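You operate a simulated robot arm through the tools that you are given. There is no shell and no other tool. Be economical: measure what you need, move in short steps, check, and stop when the job is done.

You are at the controls of a simulated two-armed robot. One attempt, no reset.

Task
Take the small wooden box marked levels and put it on the clear pane marked front. Put the tub with teal lid on the clear plate marked cover. Push the drawer marked files shut. Open the upper drawer under right table. Any order will do. Set down upright: tub with teal lid.

The check looks at the end state, three seconds after you hand in, the way a careful person would. Anything else that was tipped, shoved, dropped, spilled or broken makes it a failure. Lids that push on must go on centred and level and be pressed home; caps that screw on are set level and turned clockwise until they are tight.

Robot
Two 7-joint arms with fingered hands on one trunk, on a base that drives. Base frame: it is fixed to the floor where the robot stands at the start and does not move with it; the origin is under the middle of the robot, x ahead of it, y to its left, z up; the surface under the hand at the start is at about z = 80.7. Units: cm, rad, N and s.
The left shoulder is at the start at [14.4, 12.5, 83.4], the right one opposite. With the tool pointing down near the work surface each hand reaches from about 10 to 92 cm from the robot's upright axis, wherever it stands, measured 20 degrees to its own side. Places, roughly: clear pane marked front [75, 250, 75]; clear plate marked cover [75, 25, 100]; drawer marked files [40, -150, 60]; tub with teal lid (6x6x8 cm) [90, -10, 50]; upper drawer under right table [280, 110, 60]. Payload 4 kg a hand.
The TCP of each hand is the grasp point between the finger pads, 2.9 cm short of the fingertips. In the tool frame z runs along the fingers and y along their closing line. The gripper opens to 10 cm. The gripper's body begins 3.4 cm behind the TCP. The gripper is a hand of 5 fingers: y runs from the thumb to the fingers, the wrist lies at [-1.5, -10.5, -17.7] in the tool frame.
Orientation is that of the tool frame in the base frame, as a unit quaternion [x, y, z, w]. With the fingers straight down and the wrist toward the robot, the tool's x, y and z point along [0, 1, 0], [1, 0, 0] and [0, 0, -1] of the base frame.

Tools
- The arms move only by the tool step_arm. It takes "left_deltas", "right_deltas" or both (then of equal length, played together; a hand with none holds still); each is one flat list of numbers, 6 for each row, row after row: the shift along the tool's x, y, z in cm, then the turn, a rotation vector about the tool's x, y, z in rad. In form: [dx, dy, dz, ax, ay, az, dx, dy, dz, ax, ay, az, ...]. A call has 1 to 20 rows; each row is the pose to reach, as a shift and turn from the pose commanded when the call began, along the tool's axes at that moment. Each row takes 0.2 s and may step no farther than 5 cm and 0.15 rad from the row before; otherwise, the whole call is refused. Where a pose cannot be reached the arm comes as near as it can. A force on the tool above 40 N (or 10 N above the force at the start of the call, whichever is more), or a blocked arm, ends the call early, and 0.2 s more pass. In this call time passes only in rows, and 0.2 s behind the last. It gives the time, the measured TCP pose, the force on the tool (base axes), the opening and the grip force at its end, in the units of the frame above (readings bear some noise), with the torque about the TCP (base axes, N m) and any sound that the robot's microphone picked up.
- Cameras (640 x 400 px; columns grow to the right, rows downward): "scene" is now at [26.57, 1.54, 97.64]; the picture's right is [0.16, -0.99, 0.00], its down [-0.37, -0.06, -0.93] and it looks along [0.92, 0.15, -0.37] (base axes); focal length 214 px, centre (320, 200). "left" rides on the left gripper at [-6.6, -8.6, -12.1] in its tool frame; the picture's right is [-0.76, -0.31, 0.58], its down [0.59, -0.70, 0.40] and it looks along [0.28, 0.64, 0.71] (tool axes); focal length 247 px, centre (320, 200). "right" rides on the right gripper at [6.6, -8.6, -12.1] in its tool frame; the picture's right is [-0.76, 0.31, -0.58], its down [-0.59, -0.70, 0.40] and it looks along [-0.28, 0.64, 0.71] (tool axes); focal length 247 px, centre (320, 200). There is no depth. A picture from a camera that has moved, and an enlarged one, comes with that camera's place and axes in the base frame and with its lens.
- grab_frame(camera): a new picture of that camera. No time passes.
- move_column(by): slides the trunk up (or, below 0, down) by that many cm; the arms and the scene camera ride with it, the base frame stays. It gives what a move gives, with no picture.
- drive_base(legs): drives the robot by 1 to 6 legs, each [ahead, turn to the left] in cm and rad, along the robot's own axes; the way and the turn of a leg run together, so that a leg with both is an arc; at most 150 cm and 3.142 rad a leg. The arms and the cameras ride along, it lands a little off, and it stops where it bumps. It gives what a move gives.
- set_fingers(index, middle, ring, little, thumb_bend, thumb_turn, hand): sets how far each is bent, from 0 (flat) to 100 (curled in); at 30 the hand is open as for a grip, at 70 the pads meet at the TCP. One left out holds its place. A second passes; each finger stops where it meets its share of the squeeze, and holds until it gets a number again. It is the only way to open and close the hand. It gives what a move gives, with no picture; readings hold the bend of each and the force on index, middle, ring, little, thumb and palm. thumb_turn goes from beside the hand (0) to across from the fingers (100), as for a grip.
- aim_head(pan, tilt): turns the head with the scene camera to pan (to the left, within 1.396 rad either way) and tilt (down, from -0.506 to 1.204), counted from straight ahead of the robot. It gives what a move gives.
- close_up(camera, box): a new picture of the part [left, top, right, bottom] of that camera's present view, enlarged. No time passes.
- hand_in(): hands the job in; it is judged then, once.

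Work in short steps. Places have to be worked out from the pictures, the camera data and where the tool is seen: move nearer, look again, correct. Check each grasp and each placing, and mend what went wrong. You have 165 turns and 118 pictures in all, those below and enlarged ones among them. Open the grippers and draw the arms clear of the work before you hand the job in, unless the task says otherwise; then end with one line.

The tools are called after ">>>" as a command line: name --argument value ..., lists and objects as JSON in quotes. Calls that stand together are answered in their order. step_arm: Moves the arms, as the interface text tells. Its arguments: {"type":"object","properties":{"left_deltas":{"type":"array","items":{"type":"number"}},"right_deltas":{"type":"array","items":{"type":"number"}}},"required":[]} The other tools are called the same way: move_column (by) slides the trunk up or down; set_fingers (index, middle, ring, little, thumb_bend, thumb_turn, hand) moves the fingers one by one; drive_base (legs) drives the base; aim_head (pan, tilt) turns the head that bears the scene camera; grab_frame (camera) takes a picture; close_up (camera, box) takes an enlarged picture of a part of a camera's view; hand_in () hands the job in.

At the start:

```text
time: 0.0
left_tool_pos: [53.15, 33.53, 112.75]
left_tool_rot: [0.707, 0.707, 0.0, 0.0]
left_force: [1.4, 0.0, 0.3]
left_torque: [0.0, -0.01, 0.01]
left_width: 10.01
left_finger_force: 0.1
left_shape: jaw
left_bend: [30.0, 30.0, 30.0, 30.0, 30.0, 98.0]
left_finger forces: [0.1, 0.0, 0.0, 0.1, 0.0, 0.0]
right_tool_pos: [61.4, -11.04, 109.89]
right_tool_rot: [0.707, 0.707, 0.0, 0.001]
right_force: [-0.7, -0.7, 0.3]
right_torque: [0.02, 0.0, 0.04]
right_width: 9.96
right_finger_force: 0.1
right_shape: jaw
right_bend: [30.0, 30.0, 30.0, 30.0, 30.0, 98.0]
right_finger forces: [0.1, 0.0, 0.0, 0.0, 0.0, 0.1]
trunk travel left (down, up): [-4.0, 70.7]
robot x, y, heading: [0.17, -0.14, -0.004]
head pan, tilt: [0.164, 0.382]
```

scene: 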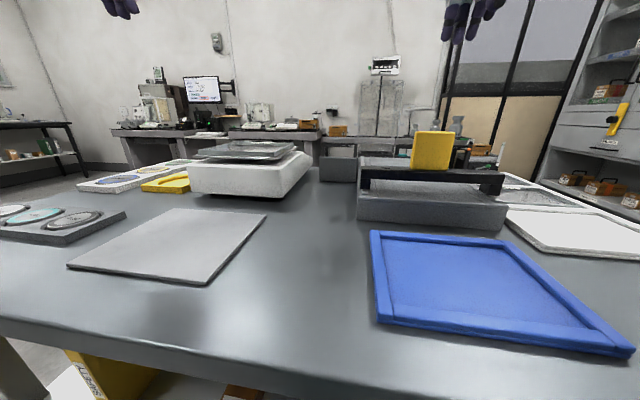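
right: 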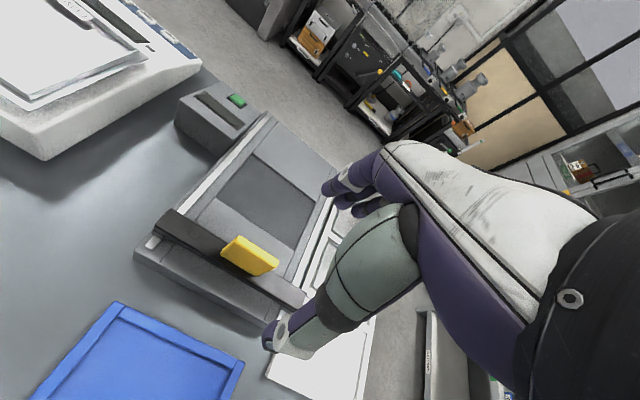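
left: 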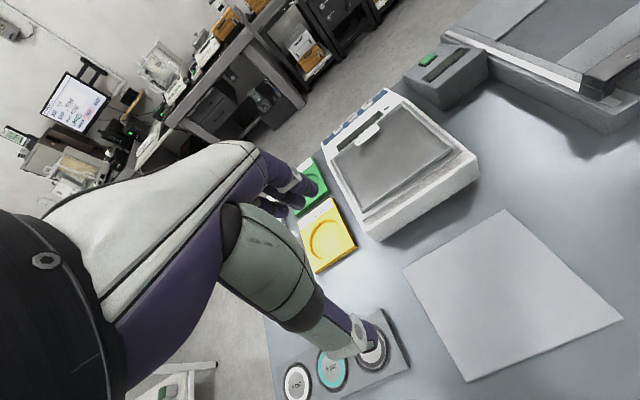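

The first pictures show a table in front with a balance-like machine and a shelf below. I'll look around with the head, beginning with a close-up of the white machine.

>>> close_up --camera "scene" --box '[160, 100, 400, 250]'

>>> close_up --camera "left" --box '[280, 40, 520, 260]'

>>> aim_head --pan 0 --tilt 1.0

>>> grab_frame --camera "scene"

>>> aim_head --pan 1.35 --tilt 0.35

>>> grab_frame --camera "scene"

>>> aim_head --pan -1.35 --tilt 0.35

>>> grab_frame --camera "scene"

```text
2.67 times, centred on (280, 175) of scene
camera zoom: at [26.57, 1.54, 97.64], right [0.16, -0.99, 0.0], down [-0.37, -0.06, -0.93], along [0.92, 0.15, -0.37], focal length 572 px, centre (427, 267)
```

zoom: 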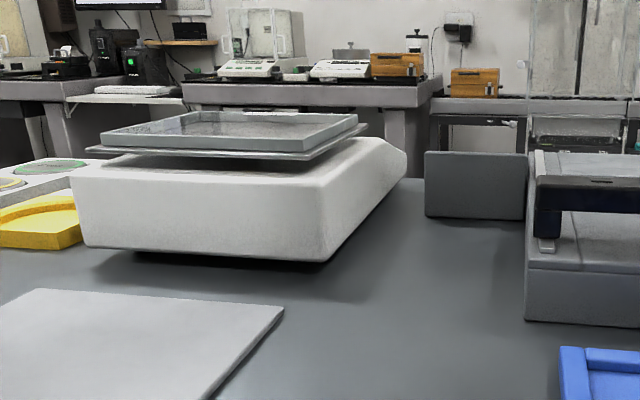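

```text
1.82 times, centred on (400, 150) of left
camera zoom: at [44.77, 26.94, 124.92], right [-0.31, -0.76, -0.58], down [-0.7, 0.59, -0.4], along [0.64, 0.28, -0.71], focal length 449 px, centre (174, 291)
```

zoom: 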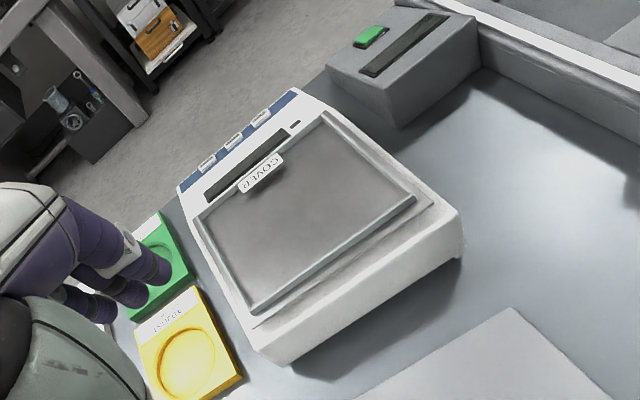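

```text
time: 1.0
left_tool_pos: [53.3, 33.37, 112.75]
left_tool_rot: [0.707, 0.707, -0.001, 0.0]
left_force: [-0.4, -0.2, 0.8]
left_torque: [0.02, 0.0, 0.01]
left_width: 9.97
left_finger_force: 0.0
left_shape: jaw
left_bend: [30.0, 30.0, 30.0, 30.0, 30.0, 98.0]
left_finger forces: [0.1, 0.1, 0.0, 0.1, 0.1, 0.1]
right_tool_pos: [61.55, -11.06, 109.9]
right_tool_rot: [0.707, 0.707, -0.001, -0.001]
right_force: [0.0, 0.1, 0.0]
right_torque: [0.02, 0.01, 0.01]
right_width: 9.98
right_finger_force: 0.0
right_shape: jaw
right_bend: [30.0, 30.0, 30.0, 30.0, 30.0, 98.0]
right_finger forces: [0.1, 0.1, 0.0, 0.0, 0.0, 0.1]
trunk travel left (down, up): [-4.0, 70.7]
robot x, y, heading: [-0.1, -0.1, 0.0]
head pan, tilt: [0.0, 1.0]
```

```text
112 pictures are left
camera scene: at [24.38, 0.03, 92.46], right [0.0, -1.0, 0.0], down [-0.84, 0.0, -0.54], along [0.54, 0.0, -0.84], focal length 214 px, centre (320, 200)
```

scene: 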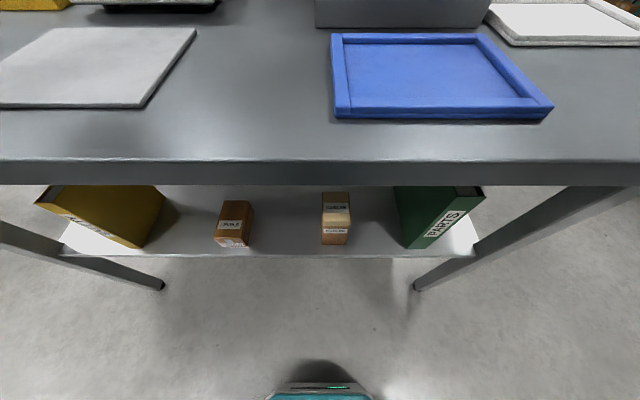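

```text
time: 2.5
left_tool_pos: [53.29, 33.38, 112.9]
left_tool_rot: [0.707, 0.707, 0.001, 0.001]
left_force: [0.4, -0.1, 0.7]
left_torque: [0.02, -0.02, -0.01]
left_width: 9.98
left_finger_force: 0.1
left_shape: jaw
left_bend: [30.0, 30.0, 30.0, 30.0, 30.0, 98.0]
left_finger forces: [0.1, 0.0, 0.1, 0.1, 0.1, 0.0]
right_tool_pos: [61.4, -11.14, 109.88]
right_tool_rot: [0.707, 0.707, 0.0, 0.0]
right_force: [-0.5, 0.2, 0.4]
right_torque: [-0.03, 0.03, 0.01]
right_width: 9.97
right_finger_force: 0.1
right_shape: jaw
right_bend: [30.0, 30.0, 30.0, 30.0, 30.0, 98.0]
right_finger forces: [0.1, 0.0, 0.0, 0.1, 0.0, 0.1]
trunk travel left (down, up): [-4.0, 70.7]
robot x, y, heading: [0.05, -0.19, -0.003]
head pan, tilt: [1.349, 0.351]
```

```text
111 pictures are left
camera scene: at [19.47, 9.11, 97.93], right [0.98, -0.22, 0.0], down [-0.08, -0.34, -0.94], along [0.21, 0.92, -0.34], focal length 214 px, centre (320, 200)
```

scene: 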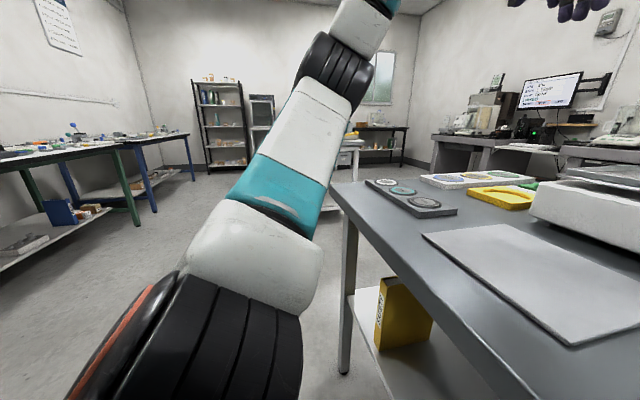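

```text
time: 4.9
left_tool_pos: [53.27, 33.51, 112.72]
left_tool_rot: [0.707, 0.707, 0.0, 0.001]
left_force: [-0.4, 0.0, -0.4]
left_torque: [-0.02, 0.0, 0.03]
left_width: 9.97
left_finger_force: 0.0
left_shape: jaw
left_bend: [30.0, 30.0, 30.0, 30.0, 30.0, 98.0]
left_finger forces: [0.0, 0.1, 0.0, 0.0, 0.1, 0.0]
right_tool_pos: [61.5, -11.06, 109.93]
right_tool_rot: [0.707, 0.707, 0.0, 0.0]
right_force: [-0.2, 1.3, -1.1]
right_torque: [-0.01, 0.0, 0.03]
right_width: 9.98
right_finger_force: 0.0
right_shape: jaw
right_bend: [30.0, 30.0, 30.0, 30.0, 30.0, 98.0]
right_finger forces: [0.1, 0.0, 0.1, 0.1, 0.0, 0.1]
trunk travel left (down, up): [-4.0, 70.7]
robot x, y, heading: [0.21, 0.25, 0.007]
head pan, tilt: [-1.349, 0.351]
```

```text
110 pictures are left
camera scene: at [19.47, -9.05, 97.94], right [-0.98, -0.22, 0.0], down [-0.08, 0.34, -0.94], along [0.21, -0.92, -0.34], focal length 214 px, centre (320, 200)
```

scene: 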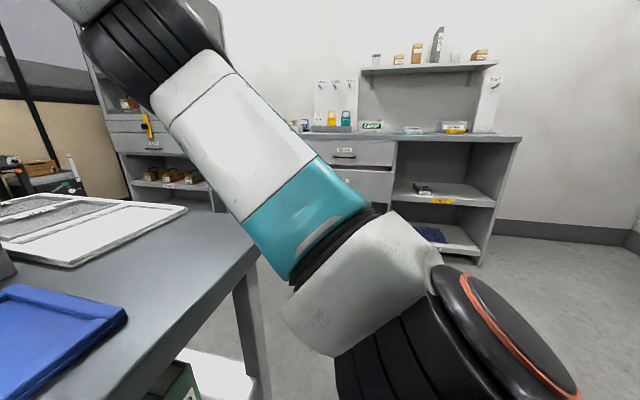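

I'll read the labels on the boxes under the table, and zoom at the right cabinet and the other cabinets.

>>> close_up --camera "scene" --box '[280, 20, 540, 260]'

>>> aim_head --pan -0.7 --tilt 0.2

>>> grab_frame --camera "scene"

>>> close_up --camera "scene" --box '[320, 40, 560, 240]'

>>> aim_head --pan 0.0 --tilt 1.0

>>> close_up --camera "scene" --box '[200, 170, 500, 270]'

>>> aim_head --pan 0.3 --tilt 0.1

>>> close_up --camera "scene" --box '[80, 130, 400, 290]'

```text
1.67 times, centred on (410, 140) of scene
camera zoom: at [19.47, -9.05, 97.94], right [-0.98, -0.22, 0.0], down [-0.08, 0.34, -0.94], along [0.21, -0.92, -0.34], focal length 358 px, centre (170, 300)
```

zoom: 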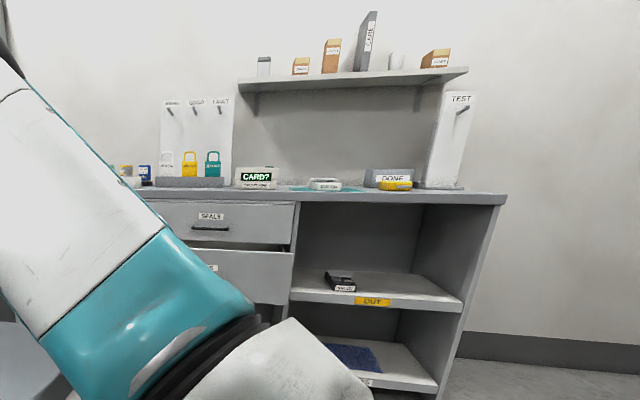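

```text
time: 5.9
left_tool_pos: [53.21, 33.45, 112.79]
left_tool_rot: [0.707, 0.707, -0.002, -0.001]
left_force: [0.0, -0.3, -0.1]
left_torque: [-0.02, -0.01, 0.03]
left_width: 9.97
left_finger_force: 0.0
left_shape: jaw
left_bend: [30.0, 30.0, 30.0, 30.0, 30.0, 98.0]
left_finger forces: [0.0, 0.0, 0.0, 0.0, 0.1, 0.0]
right_tool_pos: [61.52, -11.06, 110.04]
right_tool_rot: [0.707, 0.707, 0.0, 0.0]
right_force: [0.4, -0.7, 0.2]
right_torque: [0.0, 0.0, 0.01]
right_width: 9.97
right_finger_force: 0.0
right_shape: jaw
right_bend: [30.0, 30.0, 30.0, 30.0, 30.0, 98.0]
right_finger forces: [0.0, 0.0, 0.0, 0.0, 0.0, 0.0]
trunk travel left (down, up): [-4.0, 70.7]
robot x, y, heading: [0.01, -0.12, -0.0]
head pan, tilt: [-0.7, 0.201]
```

```text
108 pictures are left
camera scene: at [24.54, -5.98, 99.33], right [-0.64, -0.76, 0.0], down [-0.15, 0.13, -0.98], along [0.75, -0.63, -0.2], focal length 214 px, centre (320, 200)
```

scene: 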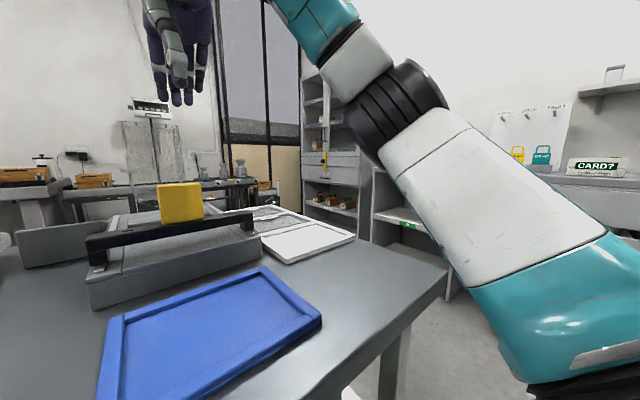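

```text
2.00 times, centred on (440, 140) of scene
camera zoom: at [24.54, -5.98, 99.33], right [-0.64, -0.76, 0.0], down [-0.15, 0.13, -0.98], along [0.75, -0.63, -0.2], focal length 429 px, centre (80, 320)
```

zoom: 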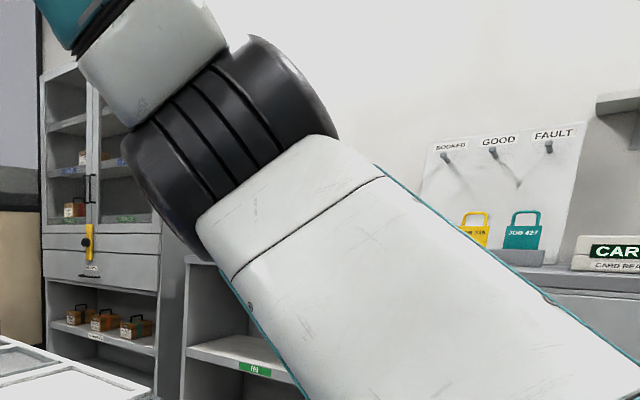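

```text
time: 7.1
left_tool_pos: [53.27, 33.42, 112.76]
left_tool_rot: [0.707, 0.707, 0.0, 0.0]
left_force: [0.7, -0.2, 0.6]
left_torque: [-0.04, -0.01, -0.04]
left_width: 9.97
left_finger_force: 0.1
left_shape: jaw
left_bend: [30.0, 30.0, 30.0, 30.0, 30.0, 98.0]
left_finger forces: [0.0, 0.0, 0.0, 0.0, 0.1, 0.0]
right_tool_pos: [61.6, -11.14, 109.92]
right_tool_rot: [0.708, 0.707, 0.0, 0.0]
right_force: [0.4, 0.7, 0.3]
right_torque: [0.01, 0.04, -0.03]
right_width: 9.96
right_finger_force: 0.0
right_shape: jaw
right_bend: [30.0, 30.0, 30.0, 30.0, 30.0, 98.0]
right_finger forces: [0.0, 0.1, 0.0, 0.1, 0.0, 0.1]
trunk travel left (down, up): [-4.0, 70.7]
robot x, y, heading: [0.34, 0.09, -0.007]
head pan, tilt: [0.0, 1.0]
```

```text
2.13 times, centred on (350, 220) of scene
camera zoom: at [24.38, 0.03, 92.46], right [0.0, -1.0, 0.0], down [-0.84, 0.0, -0.54], along [0.54, 0.0, -0.84], focal length 458 px, centre (256, 157)
```

zoom: 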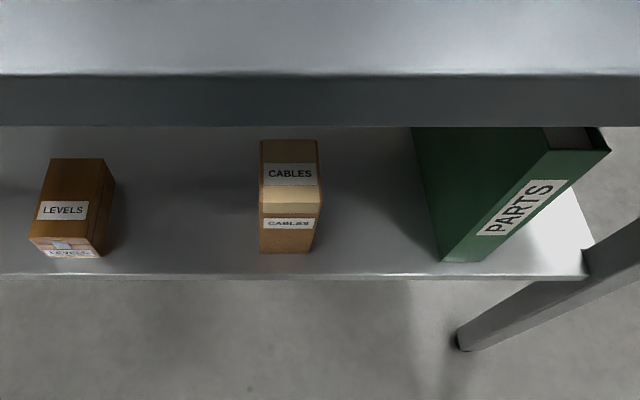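

```text
time: 8.3
left_tool_pos: [53.29, 33.4, 112.8]
left_tool_rot: [0.707, 0.708, 0.0, 0.0]
left_force: [0.2, 0.2, 0.4]
left_torque: [-0.02, 0.01, -0.01]
left_width: 9.98
left_finger_force: 0.1
left_shape: jaw
left_bend: [30.0, 30.0, 30.0, 30.0, 30.0, 98.0]
left_finger forces: [0.0, 0.0, 0.1, 0.0, 0.0, 0.1]
right_tool_pos: [61.44, -11.11, 109.96]
right_tool_rot: [0.707, 0.707, 0.0, 0.0]
right_force: [0.0, 0.4, 0.8]
right_torque: [0.02, 0.0, -0.01]
right_width: 9.97
right_finger_force: 0.2
right_shape: jaw
right_bend: [30.0, 30.0, 30.0, 30.0, 30.0, 98.0]
right_finger forces: [0.1, 0.0, 0.0, 0.0, 0.1, 0.0]
trunk travel left (down, up): [-4.0, 70.7]
robot x, y, heading: [0.07, 0.11, -0.0]
head pan, tilt: [0.3, 0.099]
```

```text
2.00 times, centred on (240, 210) of scene
camera zoom: at [26.21, 2.75, 100.26], right [0.3, -0.96, 0.0], down [-0.1, -0.03, -0.99], along [0.95, 0.29, -0.1], focal length 429 px, centre (480, 180)
```

zoom: 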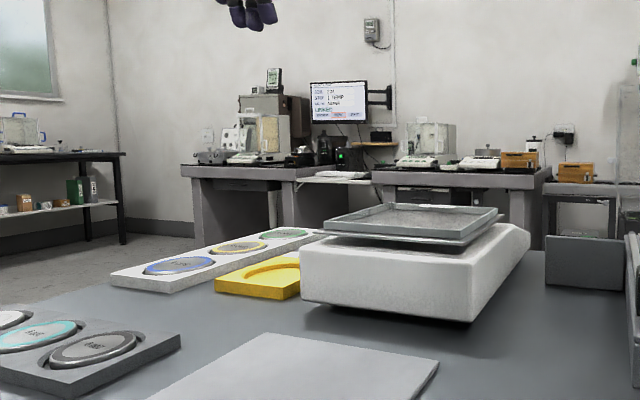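

LEVELS box is on the shelf under the table at about [45, 20, 48]. I back the robot off so that it can reach under the table and see the shelf.

>>> drive_base --legs '[[-45, 0]]'

>>> aim_head --pan 0 --tilt 0.5

>>> grab_frame --camera "scene"

>>> close_up --camera "scene" --box '[200, 180, 440, 330]'

```text
time: 11.0
left_tool_pos: [8.03, 33.31, 112.8]
left_tool_rot: [0.708, 0.706, 0.0, 0.0]
left_force: [-0.1, -0.1, -0.5]
left_torque: [-0.01, -0.02, 0.0]
left_width: 10.0
left_finger_force: 0.1
left_shape: jaw
left_bend: [30.0, 30.0, 30.0, 30.0, 30.0, 98.0]
left_finger forces: [0.0, 0.0, 0.1, 0.1, 0.1, 0.0]
right_tool_pos: [16.11, -11.16, 109.96]
right_tool_rot: [0.707, 0.707, 0.001, 0.001]
right_force: [-0.5, 0.1, 0.2]
right_torque: [-0.03, 0.0, 0.01]
right_width: 9.97
right_finger_force: 0.1
right_shape: jaw
right_bend: [30.0, 30.0, 30.0, 30.0, 30.0, 98.0]
right_finger forces: [0.0, 0.0, 0.0, 0.1, 0.1, 0.1]
trunk travel left (down, up): [-4.0, 70.7]
robot x, y, heading: [-45.47, 0.49, -0.002]
head pan, tilt: [0.3, 0.099]
```

```text
time: 11.9
left_tool_pos: [7.97, 33.33, 112.73]
left_tool_rot: [0.708, 0.706, 0.0, 0.0]
left_force: [0.6, 0.1, 0.3]
left_torque: [0.0, -0.02, 0.03]
left_width: 9.98
left_finger_force: 0.1
left_shape: jaw
left_bend: [30.0, 30.0, 30.0, 30.0, 30.0, 98.0]
left_finger forces: [0.0, 0.1, 0.0, 0.0, 0.1, 0.0]
right_tool_pos: [16.16, -11.24, 110.0]
right_tool_rot: [0.707, 0.707, -0.001, -0.001]
right_force: [-0.6, -0.2, 0.4]
right_torque: [-0.01, 0.04, -0.01]
right_width: 9.97
right_finger_force: 0.0
right_shape: jaw
right_bend: [30.0, 30.0, 30.0, 30.0, 30.0, 98.0]
right_finger forces: [0.0, 0.0, 0.0, 0.1, 0.1, 0.1]
trunk travel left (down, up): [-4.0, 70.7]
robot x, y, heading: [-45.09, 0.04, -0.001]
head pan, tilt: [0.0, 0.499]
```

```text
104 pictures are left
camera scene: at [-18.78, 0.03, 96.57], right [0.0, -1.0, 0.0], down [-0.48, 0.0, -0.88], along [0.88, 0.0, -0.48], focal length 214 px, centre (320, 200)
```

scene: 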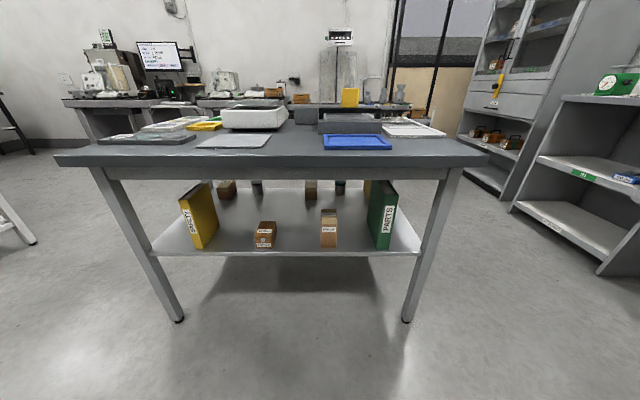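

```text
2.67 times, centred on (320, 255) of scene
camera zoom: at [-18.78, 0.03, 96.57], right [0.0, -1.0, 0.0], down [-0.48, 0.0, -0.88], along [0.88, 0.0, -0.48], focal length 572 px, centre (320, 53)
```

zoom: 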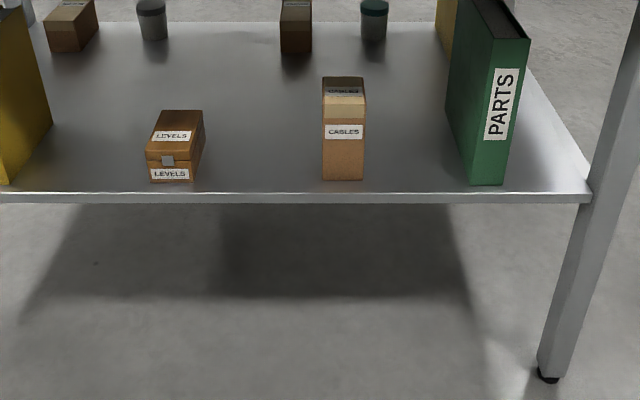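

Shelf surface is about z=44.5; LEVELS box centre about [46, 20, 47], ~7 wide. The tub with teal lid is at the back right of the shelf (~[84,-10]). I turn the left hand so its closing line is sideways, in a first stage.

>>> step_arm --left_deltas '[0, 0, 0, 0, 0, 0.14, 0, 0, 0, 0, 0, 0.28, 0, 0, 0, 0, 0, 0.42, 0, 0, 0, 0, 0, 0.56, 0, 0, 0, 0, 0, 0.7, 0, 0, 0, 0, 0, 0.84, 0, 0, 0, 0, 0, 0.98, 0, 0, 0, 0, 0, 1.12, 0, 0, 0, 0, 0, 1.26, 0, 0, 0, 0, 0, 1.4, 0, 0, 0, 0, 0, 1.5, 0, 0, 0, 0, 0, 1.571]'

>>> grab_frame --camera "scene"

```text
time: 14.5
left_tool_pos: [8.32, 30.74, 105.78]
left_tool_rot: [1.0, -0.004, -0.023, 0.011]
left_force: [1.3, 0.0, -1.1]
left_torque: [0.04, 0.12, -0.03]
left_width: 9.99
left_finger_force: 0.0
left_shape: jaw
left_bend: [30.0, 30.0, 30.0, 30.0, 30.0, 98.0]
left_finger forces: [0.0, 0.0, 0.1, 0.0, 0.1, 0.1]
left hand out of reach, approached as far as the arm can: row 8, 9, 10, 11, 12
right_tool_pos: [16.63, -11.47, 109.58]
right_tool_rot: [0.709, 0.706, -0.002, -0.002]
right_force: [1.8, -0.7, -0.4]
right_torque: [0.09, 0.05, 0.01]
right_width: 10.0
right_finger_force: 0.1
right_shape: jaw
right_bend: [30.0, 30.0, 30.0, 30.0, 30.0, 98.0]
right_finger forces: [0.0, 0.0, 0.0, 0.1, 0.0, 0.0]
trunk travel left (down, up): [-4.0, 70.7]
robot x, y, heading: [-44.94, 0.11, -0.005]
head pan, tilt: [0.0, 0.499]
```

```text
102 pictures are left
camera scene: at [-18.53, -0.11, 96.46], right [0.0, -1.0, 0.0], down [-0.48, 0.0, -0.88], along [0.88, 0.0, -0.48], focal length 214 px, centre (320, 200)
```

scene: 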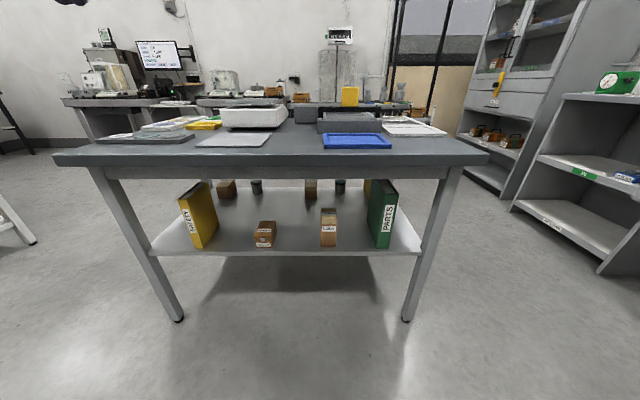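

Orientation is nearly as wanted. Now I tilt the fingers 45° forward while lowering in front of the table.

>>> step_arm --left_deltas '[0, 1.1, 3.6, 0, 0.09, 0, 0, 2.2, 7.2, 0, 0.18, 0, 0, 3.3, 10.8, 0, 0.27, 0, 0, 4.4, 14.4, 0, 0.36, 0, 0, 5.5, 18, 0, 0.45, 0, 0, 6.6, 21.6, 0, 0.54, 0, 0, 7.7, 25.2, 0, 0.63, 0, 0, 8.8, 28.8, 0, 0.71, 0, 0, 10, 32, 0, 0.785, 0]'

>>> grab_frame --camera "left"

```text
time: 16.5
left_tool_pos: [7.45, 20.62, 74.21]
left_tool_rot: [0.924, 0.0, 0.383, -0.001]
left_force: [0.5, -0.4, -0.6]
left_torque: [0.01, -0.02, -0.03]
left_width: 9.97
left_finger_force: 0.0
left_shape: jaw
left_bend: [30.0, 30.0, 30.0, 30.0, 30.0, 98.0]
left_finger forces: [0.0, 0.0, 0.1, 0.1, 0.0, 0.0]
right_tool_pos: [16.2, -11.14, 109.82]
right_tool_rot: [0.708, 0.706, 0.0, -0.001]
right_force: [-0.2, -0.5, -0.8]
right_torque: [0.01, 0.0, 0.0]
right_width: 9.97
right_finger_force: 0.0
right_shape: jaw
right_bend: [30.0, 30.0, 30.0, 30.0, 30.0, 98.0]
right_finger forces: [0.0, 0.0, 0.0, 0.0, 0.0, 0.0]
trunk travel left (down, up): [-4.0, 70.7]
robot x, y, heading: [-45.05, -0.2, 0.003]
head pan, tilt: [0.0, 0.499]
```

```text
101 pictures are left
camera left: at [-5.56, 29.38, 78.11], right [-0.13, 0.31, -0.94], down [0.7, 0.7, 0.14], along [0.7, -0.64, -0.3], focal length 247 px, centre (320, 200)
```

left: 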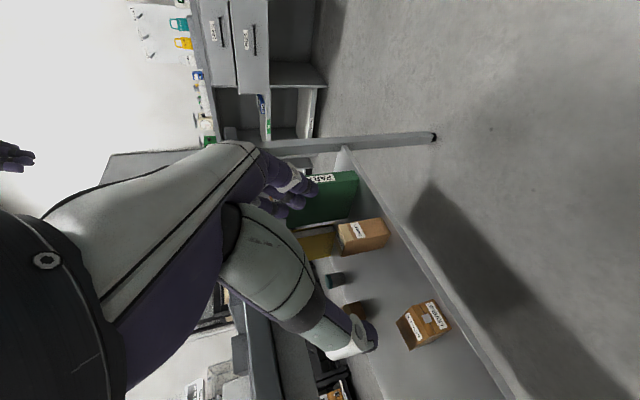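

The pose is reached. I advance to a pre-grasp at about [35, 20.2, 58], along the approach line.

>>> step_arm --left_deltas '[1.1, 0.06, 4.4, 0, 0, 0, 2.3, 0.12, 8.8, 0, 0, 0, 3.4, 0.18, 13.2, 0, 0, 0, 4.6, 0.24, 17.6, 0, 0, 0, 5.7, 0.3, 22, 0, 0, 0, 6.9, 0.35, 26.5, 0, 0, 0, 8, 0.4, 30.9, 0, 0, 0]'

>>> grab_frame --camera "left"

>>> close_up --camera "scene" --box '[160, 160, 400, 310]'

```text
time: 18.1
left_tool_pos: [35.21, 20.18, 57.93]
left_tool_rot: [0.924, -0.002, 0.382, 0.0]
left_force: [-0.5, 0.4, -0.1]
left_torque: [-0.02, -0.04, 0.01]
left_width: 9.99
left_finger_force: 0.0
left_shape: jaw
left_bend: [30.0, 30.0, 30.0, 30.0, 30.0, 98.0]
left_finger forces: [0.0, 0.0, 0.0, 0.0, 0.1, 0.0]
right_tool_pos: [16.28, -11.1, 109.9]
right_tool_rot: [0.707, 0.707, 0.0, -0.001]
right_force: [0.1, -0.3, -0.4]
right_torque: [0.02, 0.01, -0.04]
right_width: 9.98
right_finger_force: 0.1
right_shape: jaw
right_bend: [30.0, 30.0, 30.0, 30.0, 30.0, 98.0]
right_finger forces: [0.0, 0.0, 0.1, 0.0, 0.0, 0.1]
trunk travel left (down, up): [-4.0, 70.7]
robot x, y, heading: [-45.48, -0.15, -0.004]
head pan, tilt: [0.0, 0.499]
```

```text
100 pictures are left
camera left: at [22.1, 28.85, 61.81], right [-0.13, 0.31, -0.94], down [0.7, 0.7, 0.13], along [0.7, -0.64, -0.31], focal length 247 px, centre (320, 200)
```

left: 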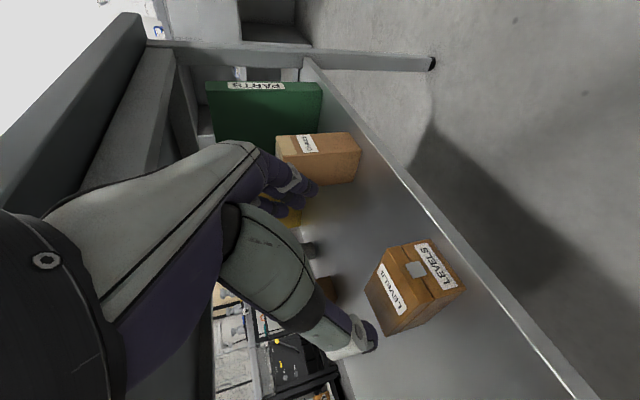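

```text
2.67 times, centred on (280, 235) of scene
camera zoom: at [-18.76, 0.03, 96.55], right [0.0, -1.0, 0.0], down [-0.48, 0.0, -0.88], along [0.88, 0.0, -0.48], focal length 572 px, centre (427, 107)
```

zoom: 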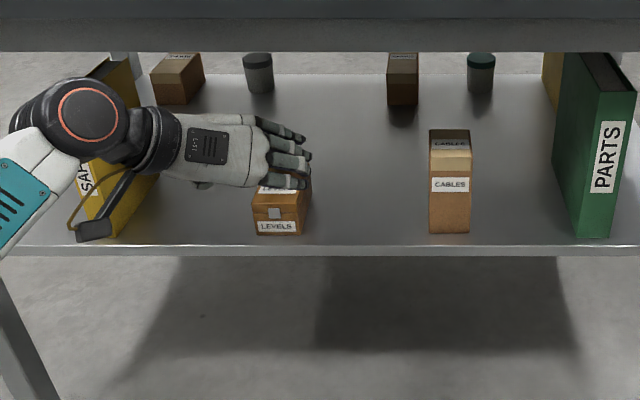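

The box front is at x≈40.6, y centre 20.4. I advance 13 cm along the fingers to straddle it.

>>> step_arm --left_deltas '[0, -0.1, 3, 0, 0, 0, 0, -0.2, 6, 0, 0, 0, 0, -0.2, 8.5, 0, 0, 0, 0, -0.2, 11, 0, 0, 0, 0, -0.2, 12, 0, 0, 0, 0, -0.2, 13, 0, 0, 0]'

>>> grab_frame --camera "left"

>>> close_up --camera "scene" --box '[160, 160, 400, 310]'

```text
time: 19.5
left_tool_pos: [42.55, 20.31, 49.57]
left_tool_rot: [0.924, -0.001, 0.382, 0.001]
left_force: [0.0, -0.2, 0.0]
left_torque: [0.0, -0.01, 0.01]
left_width: 10.01
left_finger_force: 0.1
left_shape: jaw
left_bend: [30.0, 30.0, 30.0, 30.0, 30.0, 98.0]
left_finger forces: [0.1, 0.1, 0.0, 0.0, 0.1, 0.0]
left hand out of reach, approached as far as the arm can: row 4, 5, 6
right_tool_pos: [16.17, -11.29, 109.97]
right_tool_rot: [0.708, 0.706, -0.001, -0.001]
right_force: [-0.3, 0.1, 0.1]
right_torque: [-0.01, 0.01, -0.02]
right_width: 9.96
right_finger_force: 0.0
right_shape: jaw
right_bend: [30.0, 30.0, 30.0, 30.0, 30.0, 98.0]
right_finger forces: [0.2, 0.1, 0.0, 0.0, 0.0, 0.0]
trunk travel left (down, up): [-4.0, 70.7]
robot x, y, heading: [-45.26, 0.03, -0.002]
head pan, tilt: [0.0, 0.499]
```

```text
98 pictures are left
camera left: at [29.52, 29.0, 53.49], right [-0.13, 0.31, -0.94], down [0.7, 0.7, 0.13], along [0.7, -0.64, -0.3], focal length 247 px, centre (320, 200)
```

left: 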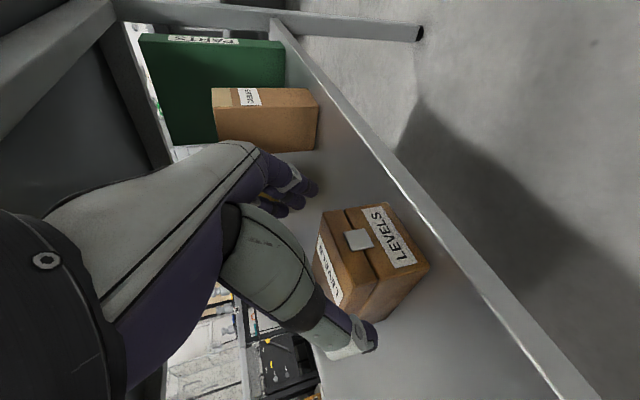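

```text
2.67 times, centred on (280, 235) of scene
camera zoom: at [-18.77, 0.01, 96.56], right [0.0, -1.0, 0.0], down [-0.48, 0.0, -0.88], along [0.88, 0.0, -0.48], focal length 572 px, centre (427, 107)
```

zoom: 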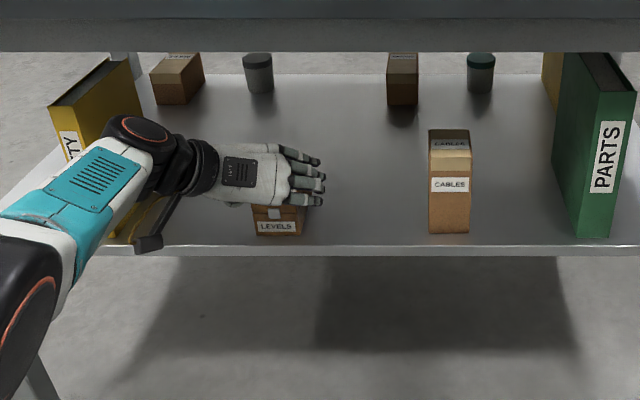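

Recomputed with both cameras, the shelf is at z≈42 and the box front at x≈43.2, y centre ~20.9. I draw back a little and drive forward 6 cm to gain reach.

>>> step_arm --left_deltas '[0, -0.2, -3, 0, 0, 0, 0, -0.4, -6, 0, 0, 0, 0, -0.5, -8, 0, 0, 0]'

>>> drive_base --legs '[[6, 0]]'

```text
time: 20.3
left_tool_pos: [43.14, 22.39, 53.63]
left_tool_rot: [0.924, -0.001, 0.383, 0.001]
left_force: [-0.2, -0.4, -0.3]
left_torque: [0.01, -0.01, -0.02]
left_width: 9.98
left_finger_force: 0.1
left_shape: jaw
left_bend: [30.0, 30.0, 30.0, 30.0, 30.0, 98.0]
left_finger forces: [0.1, 0.0, 0.1, 0.0, 0.0, 0.0]
left hand out of reach, approached as far as the arm can: row 1, 2, 3
right_tool_pos: [16.12, -11.21, 110.04]
right_tool_rot: [0.708, 0.707, 0.0, 0.0]
right_force: [-0.6, 0.0, 0.0]
right_torque: [0.0, -0.03, 0.0]
right_width: 9.97
right_finger_force: 0.0
right_shape: jaw
right_bend: [30.0, 30.0, 30.0, 30.0, 30.0, 98.0]
right_finger forces: [0.1, 0.0, 0.0, 0.0, 0.0, 0.0]
trunk travel left (down, up): [-4.0, 70.7]
robot x, y, heading: [-45.17, 0.1, 0.002]
head pan, tilt: [0.0, 0.499]
```

```text
time: 21.2
left_tool_pos: [48.78, 22.43, 53.78]
left_tool_rot: [0.924, -0.001, 0.382, 0.0]
left_force: [-1.6, 0.3, 1.0]
left_torque: [0.03, 0.02, -0.01]
left_width: 9.99
left_finger_force: 0.1
left_shape: jaw
left_bend: [30.0, 30.0, 30.0, 30.0, 30.0, 98.0]
left_finger forces: [0.0, 0.0, 0.0, 0.0, 0.0, 0.0]
right_tool_pos: [21.51, -11.19, 110.17]
right_tool_rot: [0.707, 0.707, 0.0, 0.0]
right_force: [-0.9, -0.8, -0.6]
right_torque: [0.0, -0.06, -0.01]
right_width: 9.98
right_finger_force: 0.1
right_shape: jaw
right_bend: [30.0, 30.0, 30.0, 30.0, 30.0, 98.0]
right_finger forces: [0.0, 0.0, 0.0, 0.0, 0.0, 0.0]
trunk travel left (down, up): [-4.0, 70.7]
robot x, y, heading: [-39.72, 0.1, -0.005]
head pan, tilt: [0.0, 0.499]
```

The hand ended up off from where commanded; I look and issue a null step to see what pose it holds.

>>> step_arm --left_deltas '[0, 0, 0, 0, 0, 0, 0, 0, 0, 0, 0, 0]'

>>> grab_frame --camera "scene"

>>> grab_frame --camera "left"

```text
time: 21.8
left_tool_pos: [48.95, 22.43, 53.55]
left_tool_rot: [0.925, 0.0, 0.381, 0.001]
left_force: [-0.9, 0.8, 0.4]
left_torque: [-0.03, 0.0, 0.01]
left_width: 10.0
left_finger_force: 0.1
left_shape: jaw
left_bend: [30.0, 30.0, 30.0, 30.0, 30.0, 98.0]
left_finger forces: [0.0, 0.0, 0.0, 0.0, 0.0, 0.0]
right_tool_pos: [21.92, -11.15, 109.98]
right_tool_rot: [0.708, 0.706, 0.0, -0.001]
right_force: [-0.9, 1.0, -1.1]
right_torque: [-0.01, -0.01, 0.0]
right_width: 9.97
right_finger_force: 0.1
right_shape: jaw
right_bend: [30.0, 30.0, 30.0, 30.0, 30.0, 98.0]
right_finger forces: [0.0, 0.0, 0.1, 0.1, 0.0, 0.0]
trunk travel left (down, up): [-4.0, 70.7]
robot x, y, heading: [-39.62, 0.1, -0.001]
head pan, tilt: [0.0, 0.499]
```

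```text
96 pictures are left
camera scene: at [-13.05, -0.03, 96.56], right [0.0, -1.0, 0.0], down [-0.48, 0.0, -0.88], along [0.88, 0.0, -0.48], focal length 214 px, centre (320, 200)
```

scene: 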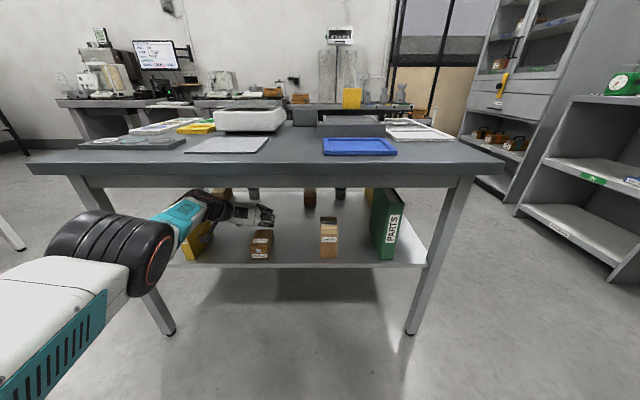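

```text
95 pictures are left
camera left: at [35.82, 31.1, 57.5], right [-0.13, 0.31, -0.94], down [0.7, 0.7, 0.13], along [0.7, -0.64, -0.31], focal length 247 px, centre (320, 200)
```

left: 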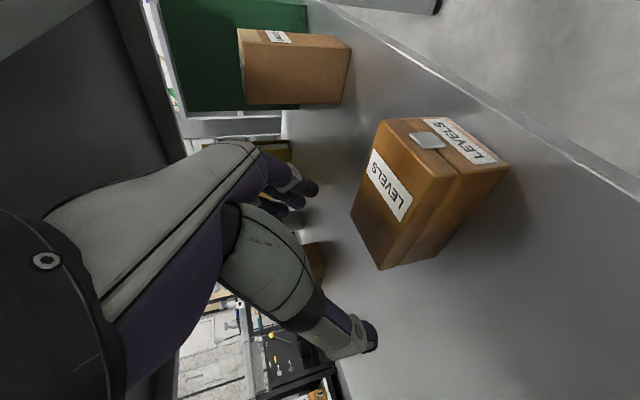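

The box is undisturbed: x 43.5–52.5, y 16.7–23.9, z 42–47. I move to a pre-grasp at [40.8, 20.3, 50.5].

>>> step_arm --left_deltas '[-3.2, 1, -2.5, 0, 0, 0, -6.4, 2.1, -4.95, 0, 0, 0, -7.85, 2.1, -3.6, 0, 0, 0]'

>>> grab_frame --camera "left"

```text
time: 22.6
left_tool_pos: [47.42, 21.88, 48.63]
left_tool_rot: [0.924, -0.001, 0.381, 0.002]
left_force: [-0.7, -0.9, 1.4]
left_torque: [-0.03, 0.01, -0.03]
left_width: 10.0
left_finger_force: 0.1
left_shape: jaw
left_bend: [30.0, 30.0, 30.0, 30.0, 30.0, 98.0]
left_finger forces: [1.1, 0.1, 0.0, 0.1, 0.0, 0.0]
left hand out of reach, approached as far as the arm can: row 1, 2, 3
right_tool_pos: [21.86, -11.16, 110.08]
right_tool_rot: [0.707, 0.707, -0.001, 0.0]
right_force: [0.0, 0.2, -0.9]
right_torque: [0.0, -0.01, -0.02]
right_width: 9.98
right_finger_force: 0.0
right_shape: jaw
right_bend: [30.0, 30.0, 30.0, 30.0, 30.0, 98.0]
right_finger forces: [0.1, 0.0, 0.0, 0.1, 0.0, 0.0]
trunk travel left (down, up): [-4.0, 70.7]
robot x, y, heading: [-39.47, 0.13, -0.003]
head pan, tilt: [0.0, 0.499]
```

```text
94 pictures are left
camera left: at [34.38, 30.68, 52.55], right [-0.13, 0.3, -0.94], down [0.7, 0.7, 0.13], along [0.7, -0.64, -0.3], focal length 247 px, centre (320, 200)
```

left: 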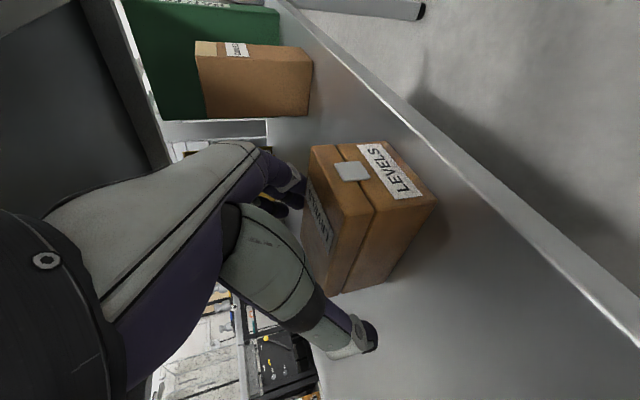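

The arm is at a limit in this posture, but base and trunk can do the rest. I raise the trunk 2, turn the base slightly right and back 1.6, then look.

>>> move_column --by 2

>>> drive_base --legs '[[0, -0.018], [-1.6, 0]]'

>>> grab_frame --camera "left"

```text
time: 23.3
left_tool_pos: [47.5, 21.89, 51.64]
left_tool_rot: [0.921, -0.001, 0.389, 0.0]
left_force: [-0.1, -0.5, -0.6]
left_torque: [-0.01, -0.01, 0.0]
left_width: 10.0
left_finger_force: 0.1
left_shape: jaw
left_bend: [30.0, 30.0, 30.0, 30.0, 30.0, 98.0]
left_finger forces: [0.0, 0.0, 0.0, 0.0, 0.0, 0.0]
right_tool_pos: [22.0, -11.02, 111.93]
right_tool_rot: [0.707, 0.707, 0.0, -0.001]
right_force: [-0.4, -0.2, 0.1]
right_torque: [0.0, 0.01, 0.01]
right_width: 9.99
right_finger_force: 0.2
right_shape: jaw
right_bend: [30.0, 30.0, 30.0, 30.0, 30.0, 98.0]
right_finger forces: [0.0, 0.1, 0.1, 0.1, 0.1, 0.0]
trunk travel left (down, up): [-6.0, 68.7]
robot x, y, heading: [-39.21, 0.02, -0.001]
head pan, tilt: [0.0, 0.499]
```

```text
time: 24.4
left_tool_pos: [46.15, 20.38, 51.86]
left_tool_rot: [0.92, -0.01, 0.391, 0.005]
left_force: [-0.1, -0.6, -0.5]
left_torque: [0.02, 0.02, -0.01]
left_width: 10.0
left_finger_force: 0.0
left_shape: jaw
left_bend: [30.0, 30.0, 30.0, 30.0, 30.0, 98.0]
left_finger forces: [0.1, 0.0, 0.0, 0.0, 0.0, 0.0]
right_tool_pos: [20.03, -12.11, 112.04]
right_tool_rot: [0.714, 0.7, -0.001, -0.001]
right_force: [-0.8, -0.9, -0.2]
right_torque: [-0.04, -0.02, -0.03]
right_width: 9.96
right_finger_force: 0.0
right_shape: jaw
right_bend: [30.0, 30.0, 30.0, 30.0, 30.0, 98.0]
right_finger forces: [0.0, 0.0, 0.0, 0.0, 0.0, 0.0]
trunk travel left (down, up): [-6.0, 68.7]
robot x, y, heading: [-41.29, -0.02, -0.024]
head pan, tilt: [0.0, 0.499]
```

```text
93 pictures are left
camera left: at [33.11, 29.23, 55.56], right [-0.11, 0.31, -0.95], down [0.71, 0.69, 0.15], along [0.7, -0.66, -0.29], focal length 247 px, centre (320, 200)
```

left: 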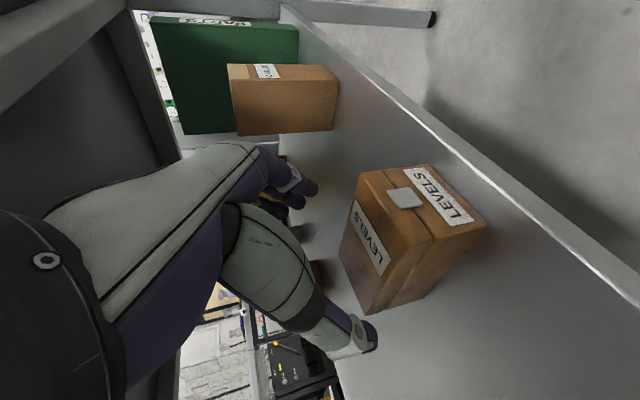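

TCP is now [46.1, 20.4, 51.9], centred on the box. Lowering trunk 6 cm to straddle it.

>>> move_column --by -6

>>> grab_frame --camera "left"

```text
time: 25.2
left_tool_pos: [46.38, 20.43, 43.7]
left_tool_rot: [0.928, -0.005, 0.373, 0.008]
left_force: [-2.3, -0.2, 19.2]
left_torque: [-0.35, -0.21, -0.31]
left_width: 9.99
left_finger_force: 0.0
left_shape: jaw
left_bend: [27.0, 30.0, 30.0, 30.0, 26.0, 100.0]
left_finger forces: [12.2, 1.0, 0.1, 0.1, 6.5, 0.0]
right_tool_pos: [20.17, -12.12, 106.83]
right_tool_rot: [0.713, 0.701, -0.002, -0.003]
right_force: [-0.3, 0.2, 0.1]
right_torque: [-0.01, -0.05, -0.05]
right_width: 9.96
right_finger_force: 0.0
right_shape: jaw
right_bend: [30.0, 30.0, 30.0, 30.0, 30.0, 98.0]
right_finger forces: [0.0, 0.1, 0.0, 0.1, 0.0, 0.1]
trunk travel left (down, up): [-1.0, 73.7]
robot x, y, heading: [-41.1, -0.24, -0.017]
head pan, tilt: [0.0, 0.499]
stopped: the force on the tool passed its limit at 50 N (the readings are from after the stop); the commanded pose is now the measured one
```

```text
92 pictures are left
camera left: at [33.51, 29.3, 47.82], right [-0.14, 0.3, -0.94], down [0.71, 0.69, 0.11], along [0.69, -0.66, -0.31], focal length 247 px, centre (320, 200)
```

left: 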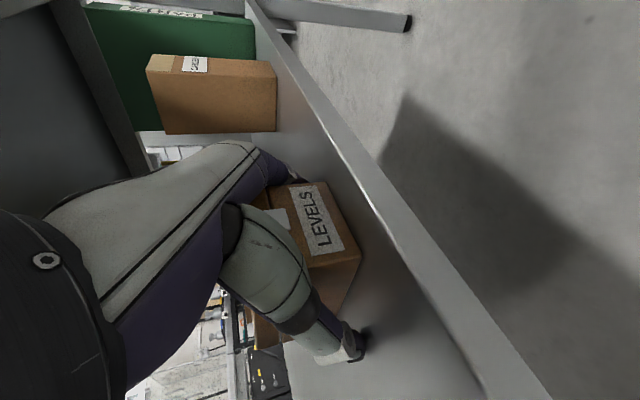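

The fingertips touched the shelf while straddling the box. I raise by 1.3 cm and close the fingers.

>>> move_column --by 1.3

>>> set_fingers --hand "left" --index 75 --middle 75 --ring 75 --little 75 --thumb_bend 75

>>> grab_frame --camera "left"

```text
time: 25.8
left_tool_pos: [46.08, 20.27, 44.75]
left_tool_rot: [0.929, -0.007, 0.371, 0.007]
left_force: [-0.5, 0.5, -0.4]
left_torque: [0.02, -0.01, -0.03]
left_width: 10.0
left_finger_force: 0.0
left_shape: jaw
left_bend: [30.0, 30.0, 30.0, 30.0, 30.0, 98.0]
left_finger forces: [0.0, 0.1, 0.0, 0.0, 0.0, 0.0]
right_tool_pos: [20.53, -12.04, 107.76]
right_tool_rot: [0.713, 0.701, -0.004, -0.004]
right_force: [-0.1, 0.2, 0.5]
right_torque: [0.02, 0.02, 0.02]
right_width: 9.99
right_finger_force: 0.1
right_shape: jaw
right_bend: [30.0, 30.0, 30.0, 30.0, 30.0, 98.0]
right_finger forces: [0.0, 0.0, 0.1, 0.0, 0.0, 0.0]
trunk travel left (down, up): [-2.3, 72.4]
robot x, y, heading: [-41.33, -0.13, -0.02]
head pan, tilt: [0.0, 0.499]
```

```text
time: 26.8
left_tool_pos: [46.22, 20.31, 45.11]
left_tool_rot: [0.928, -0.007, 0.372, 0.008]
left_force: [-0.6, -0.9, 1.0]
left_torque: [0.11, -0.23, -0.12]
left_width: 5.82
left_finger_force: 50.0
left_shape: fingers
left_bend: [50.0, 60.0, 59.0, 60.0, 56.0, 93.0]
left_finger forces: [16.9, 9.2, 8.9, 12.6, 52.8, 0.1]
right_tool_pos: [20.39, -12.13, 107.85]
right_tool_rot: [0.713, 0.701, -0.003, -0.003]
right_force: [-0.8, 0.8, -0.1]
right_torque: [-0.03, 0.02, 0.01]
right_width: 9.99
right_finger_force: 0.1
right_shape: jaw
right_bend: [30.0, 30.0, 30.0, 30.0, 30.0, 98.0]
right_finger forces: [0.1, 0.0, 0.0, 0.0, 0.0, 0.0]
trunk travel left (down, up): [-2.3, 72.4]
robot x, y, heading: [-41.37, -0.17, -0.021]
head pan, tilt: [0.0, 0.499]
```

```text
91 pictures are left
camera left: at [33.33, 29.24, 49.27], right [-0.14, 0.3, -0.94], down [0.71, 0.69, 0.11], along [0.69, -0.66, -0.31], focal length 247 px, centre (320, 200)
```

left: 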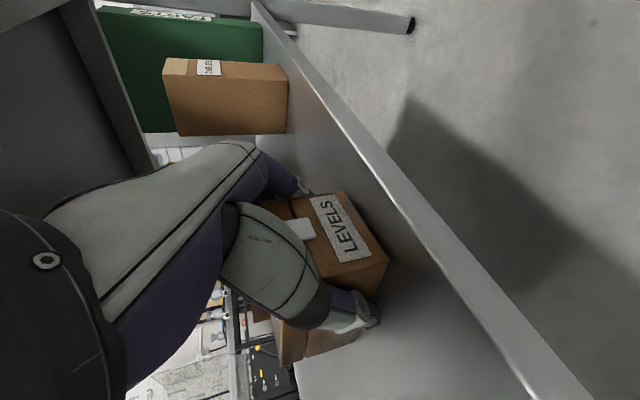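

Gripped firmly (50 N). I raise 6 cm and check that the box comes along.

>>> move_column --by 6

>>> close_up --camera "scene" --box '[120, 150, 440, 310]'

```text
time: 27.8
left_tool_pos: [46.66, 20.29, 57.57]
left_tool_rot: [0.911, -0.007, 0.411, 0.009]
left_force: [-0.2, 0.0, -2.5]
left_torque: [-0.04, 0.03, 0.0]
left_width: 5.81
left_finger_force: 48.9
left_shape: fingers
left_bend: [50.0, 60.0, 59.0, 60.0, 56.0, 92.0]
left_finger forces: [17.2, 9.1, 8.5, 11.4, 52.4, 0.0]
right_tool_pos: [20.7, -12.09, 113.64]
right_tool_rot: [0.713, 0.701, -0.004, -0.004]
right_force: [1.2, -0.2, -0.3]
right_torque: [0.02, 0.01, -0.02]
right_width: 9.97
right_finger_force: 0.1
right_shape: jaw
right_bend: [30.0, 30.0, 30.0, 30.0, 30.0, 98.0]
right_finger forces: [0.1, 0.0, 0.1, 0.0, 0.0, 0.0]
trunk travel left (down, up): [-8.3, 66.4]
robot x, y, heading: [-41.56, 0.44, -0.023]
head pan, tilt: [0.0, 0.499]
```

```text
2.00 times, centred on (280, 230) of scene
camera zoom: at [-16.75, -0.42, 101.15], right [-0.02, -1.0, 0.0], down [-0.48, 0.01, -0.88], along [0.88, -0.02, -0.48], focal length 429 px, centre (400, 140)
```

zoom: 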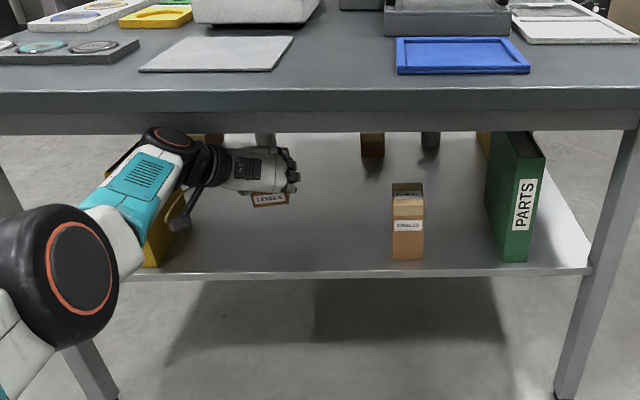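

Box is lifted. I back the robot off 40 cm to bring everything clear of the table.

>>> drive_base --legs '[[-40, 0]]'

>>> grab_frame --camera "scene"

>>> aim_head --pan 1.0 --tilt 0.3

>>> grab_frame --camera "scene"

```text
time: 30.3
left_tool_pos: [11.98, 21.56, 57.57]
left_tool_rot: [0.911, -0.003, 0.411, 0.006]
left_force: [0.1, -0.3, -2.0]
left_torque: [-0.01, 0.05, -0.01]
left_width: 5.83
left_finger_force: 49.0
left_shape: fingers
left_bend: [50.0, 61.0, 59.0, 61.0, 56.0, 92.0]
left_finger forces: [16.9, 8.9, 8.4, 11.2, 52.1, 0.0]
right_tool_pos: [-13.93, -10.99, 113.84]
right_tool_rot: [0.711, 0.703, -0.003, -0.004]
right_force: [-1.2, 0.0, -0.1]
right_torque: [0.03, -0.03, 0.02]
right_width: 10.01
right_finger_force: 0.0
right_shape: jaw
right_bend: [30.0, 30.0, 30.0, 30.0, 30.0, 98.0]
right_finger forces: [0.0, 0.1, 0.0, 0.0, 0.0, 0.0]
trunk travel left (down, up): [-8.3, 66.4]
robot x, y, heading: [-75.78, 0.91, -0.012]
head pan, tilt: [0.0, 0.499]
stopped in leg 1: the robot was blocked; the commanded pose is now the measured one
```

```text
89 pictures are left
camera scene: at [-51.33, 0.59, 101.19], right [-0.01, -1.0, 0.0], down [-0.48, 0.01, -0.88], along [0.88, -0.01, -0.48], focal length 214 px, centre (320, 200)
```

scene: 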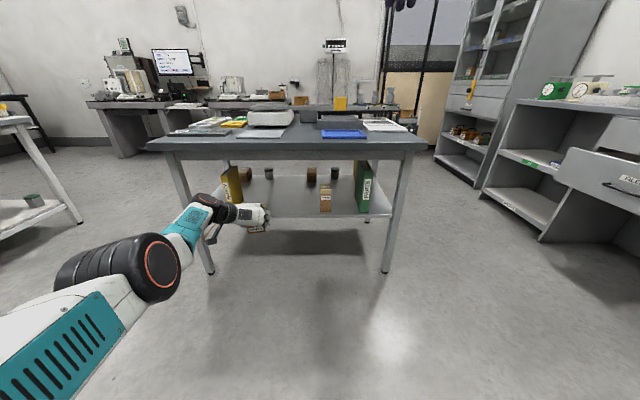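

```text
time: 31.6
left_tool_pos: [11.99, 21.6, 57.76]
left_tool_rot: [0.911, -0.004, 0.412, 0.007]
left_force: [0.3, -0.1, -2.0]
left_torque: [-0.05, 0.08, 0.02]
left_width: 5.82
left_finger_force: 49.1
left_shape: fingers
left_bend: [50.0, 61.0, 59.0, 61.0, 56.0, 92.0]
left_finger forces: [16.9, 8.9, 8.4, 11.4, 52.0, 0.0]
right_tool_pos: [-14.04, -10.97, 113.69]
right_tool_rot: [0.712, 0.702, -0.004, -0.004]
right_force: [-0.1, -0.6, 1.0]
right_torque: [-0.03, -0.01, -0.03]
right_width: 9.99
right_finger_force: 0.1
right_shape: jaw
right_bend: [30.0, 30.0, 30.0, 30.0, 30.0, 98.0]
right_finger forces: [0.0, 0.0, 0.0, 0.0, 0.1, 0.0]
trunk travel left (down, up): [-8.3, 66.4]
robot x, y, heading: [-75.47, 0.9, -0.008]
head pan, tilt: [1.0, 0.3]
```

```text
88 pictures are left
camera scene: at [-55.31, 8.49, 103.03], right [0.84, -0.55, 0.0], down [-0.16, -0.25, -0.96], along [0.52, 0.8, -0.3], focal length 214 px, centre (320, 200)
```

scene: 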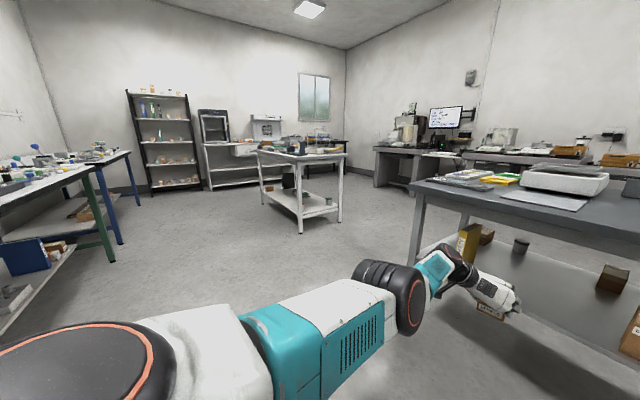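

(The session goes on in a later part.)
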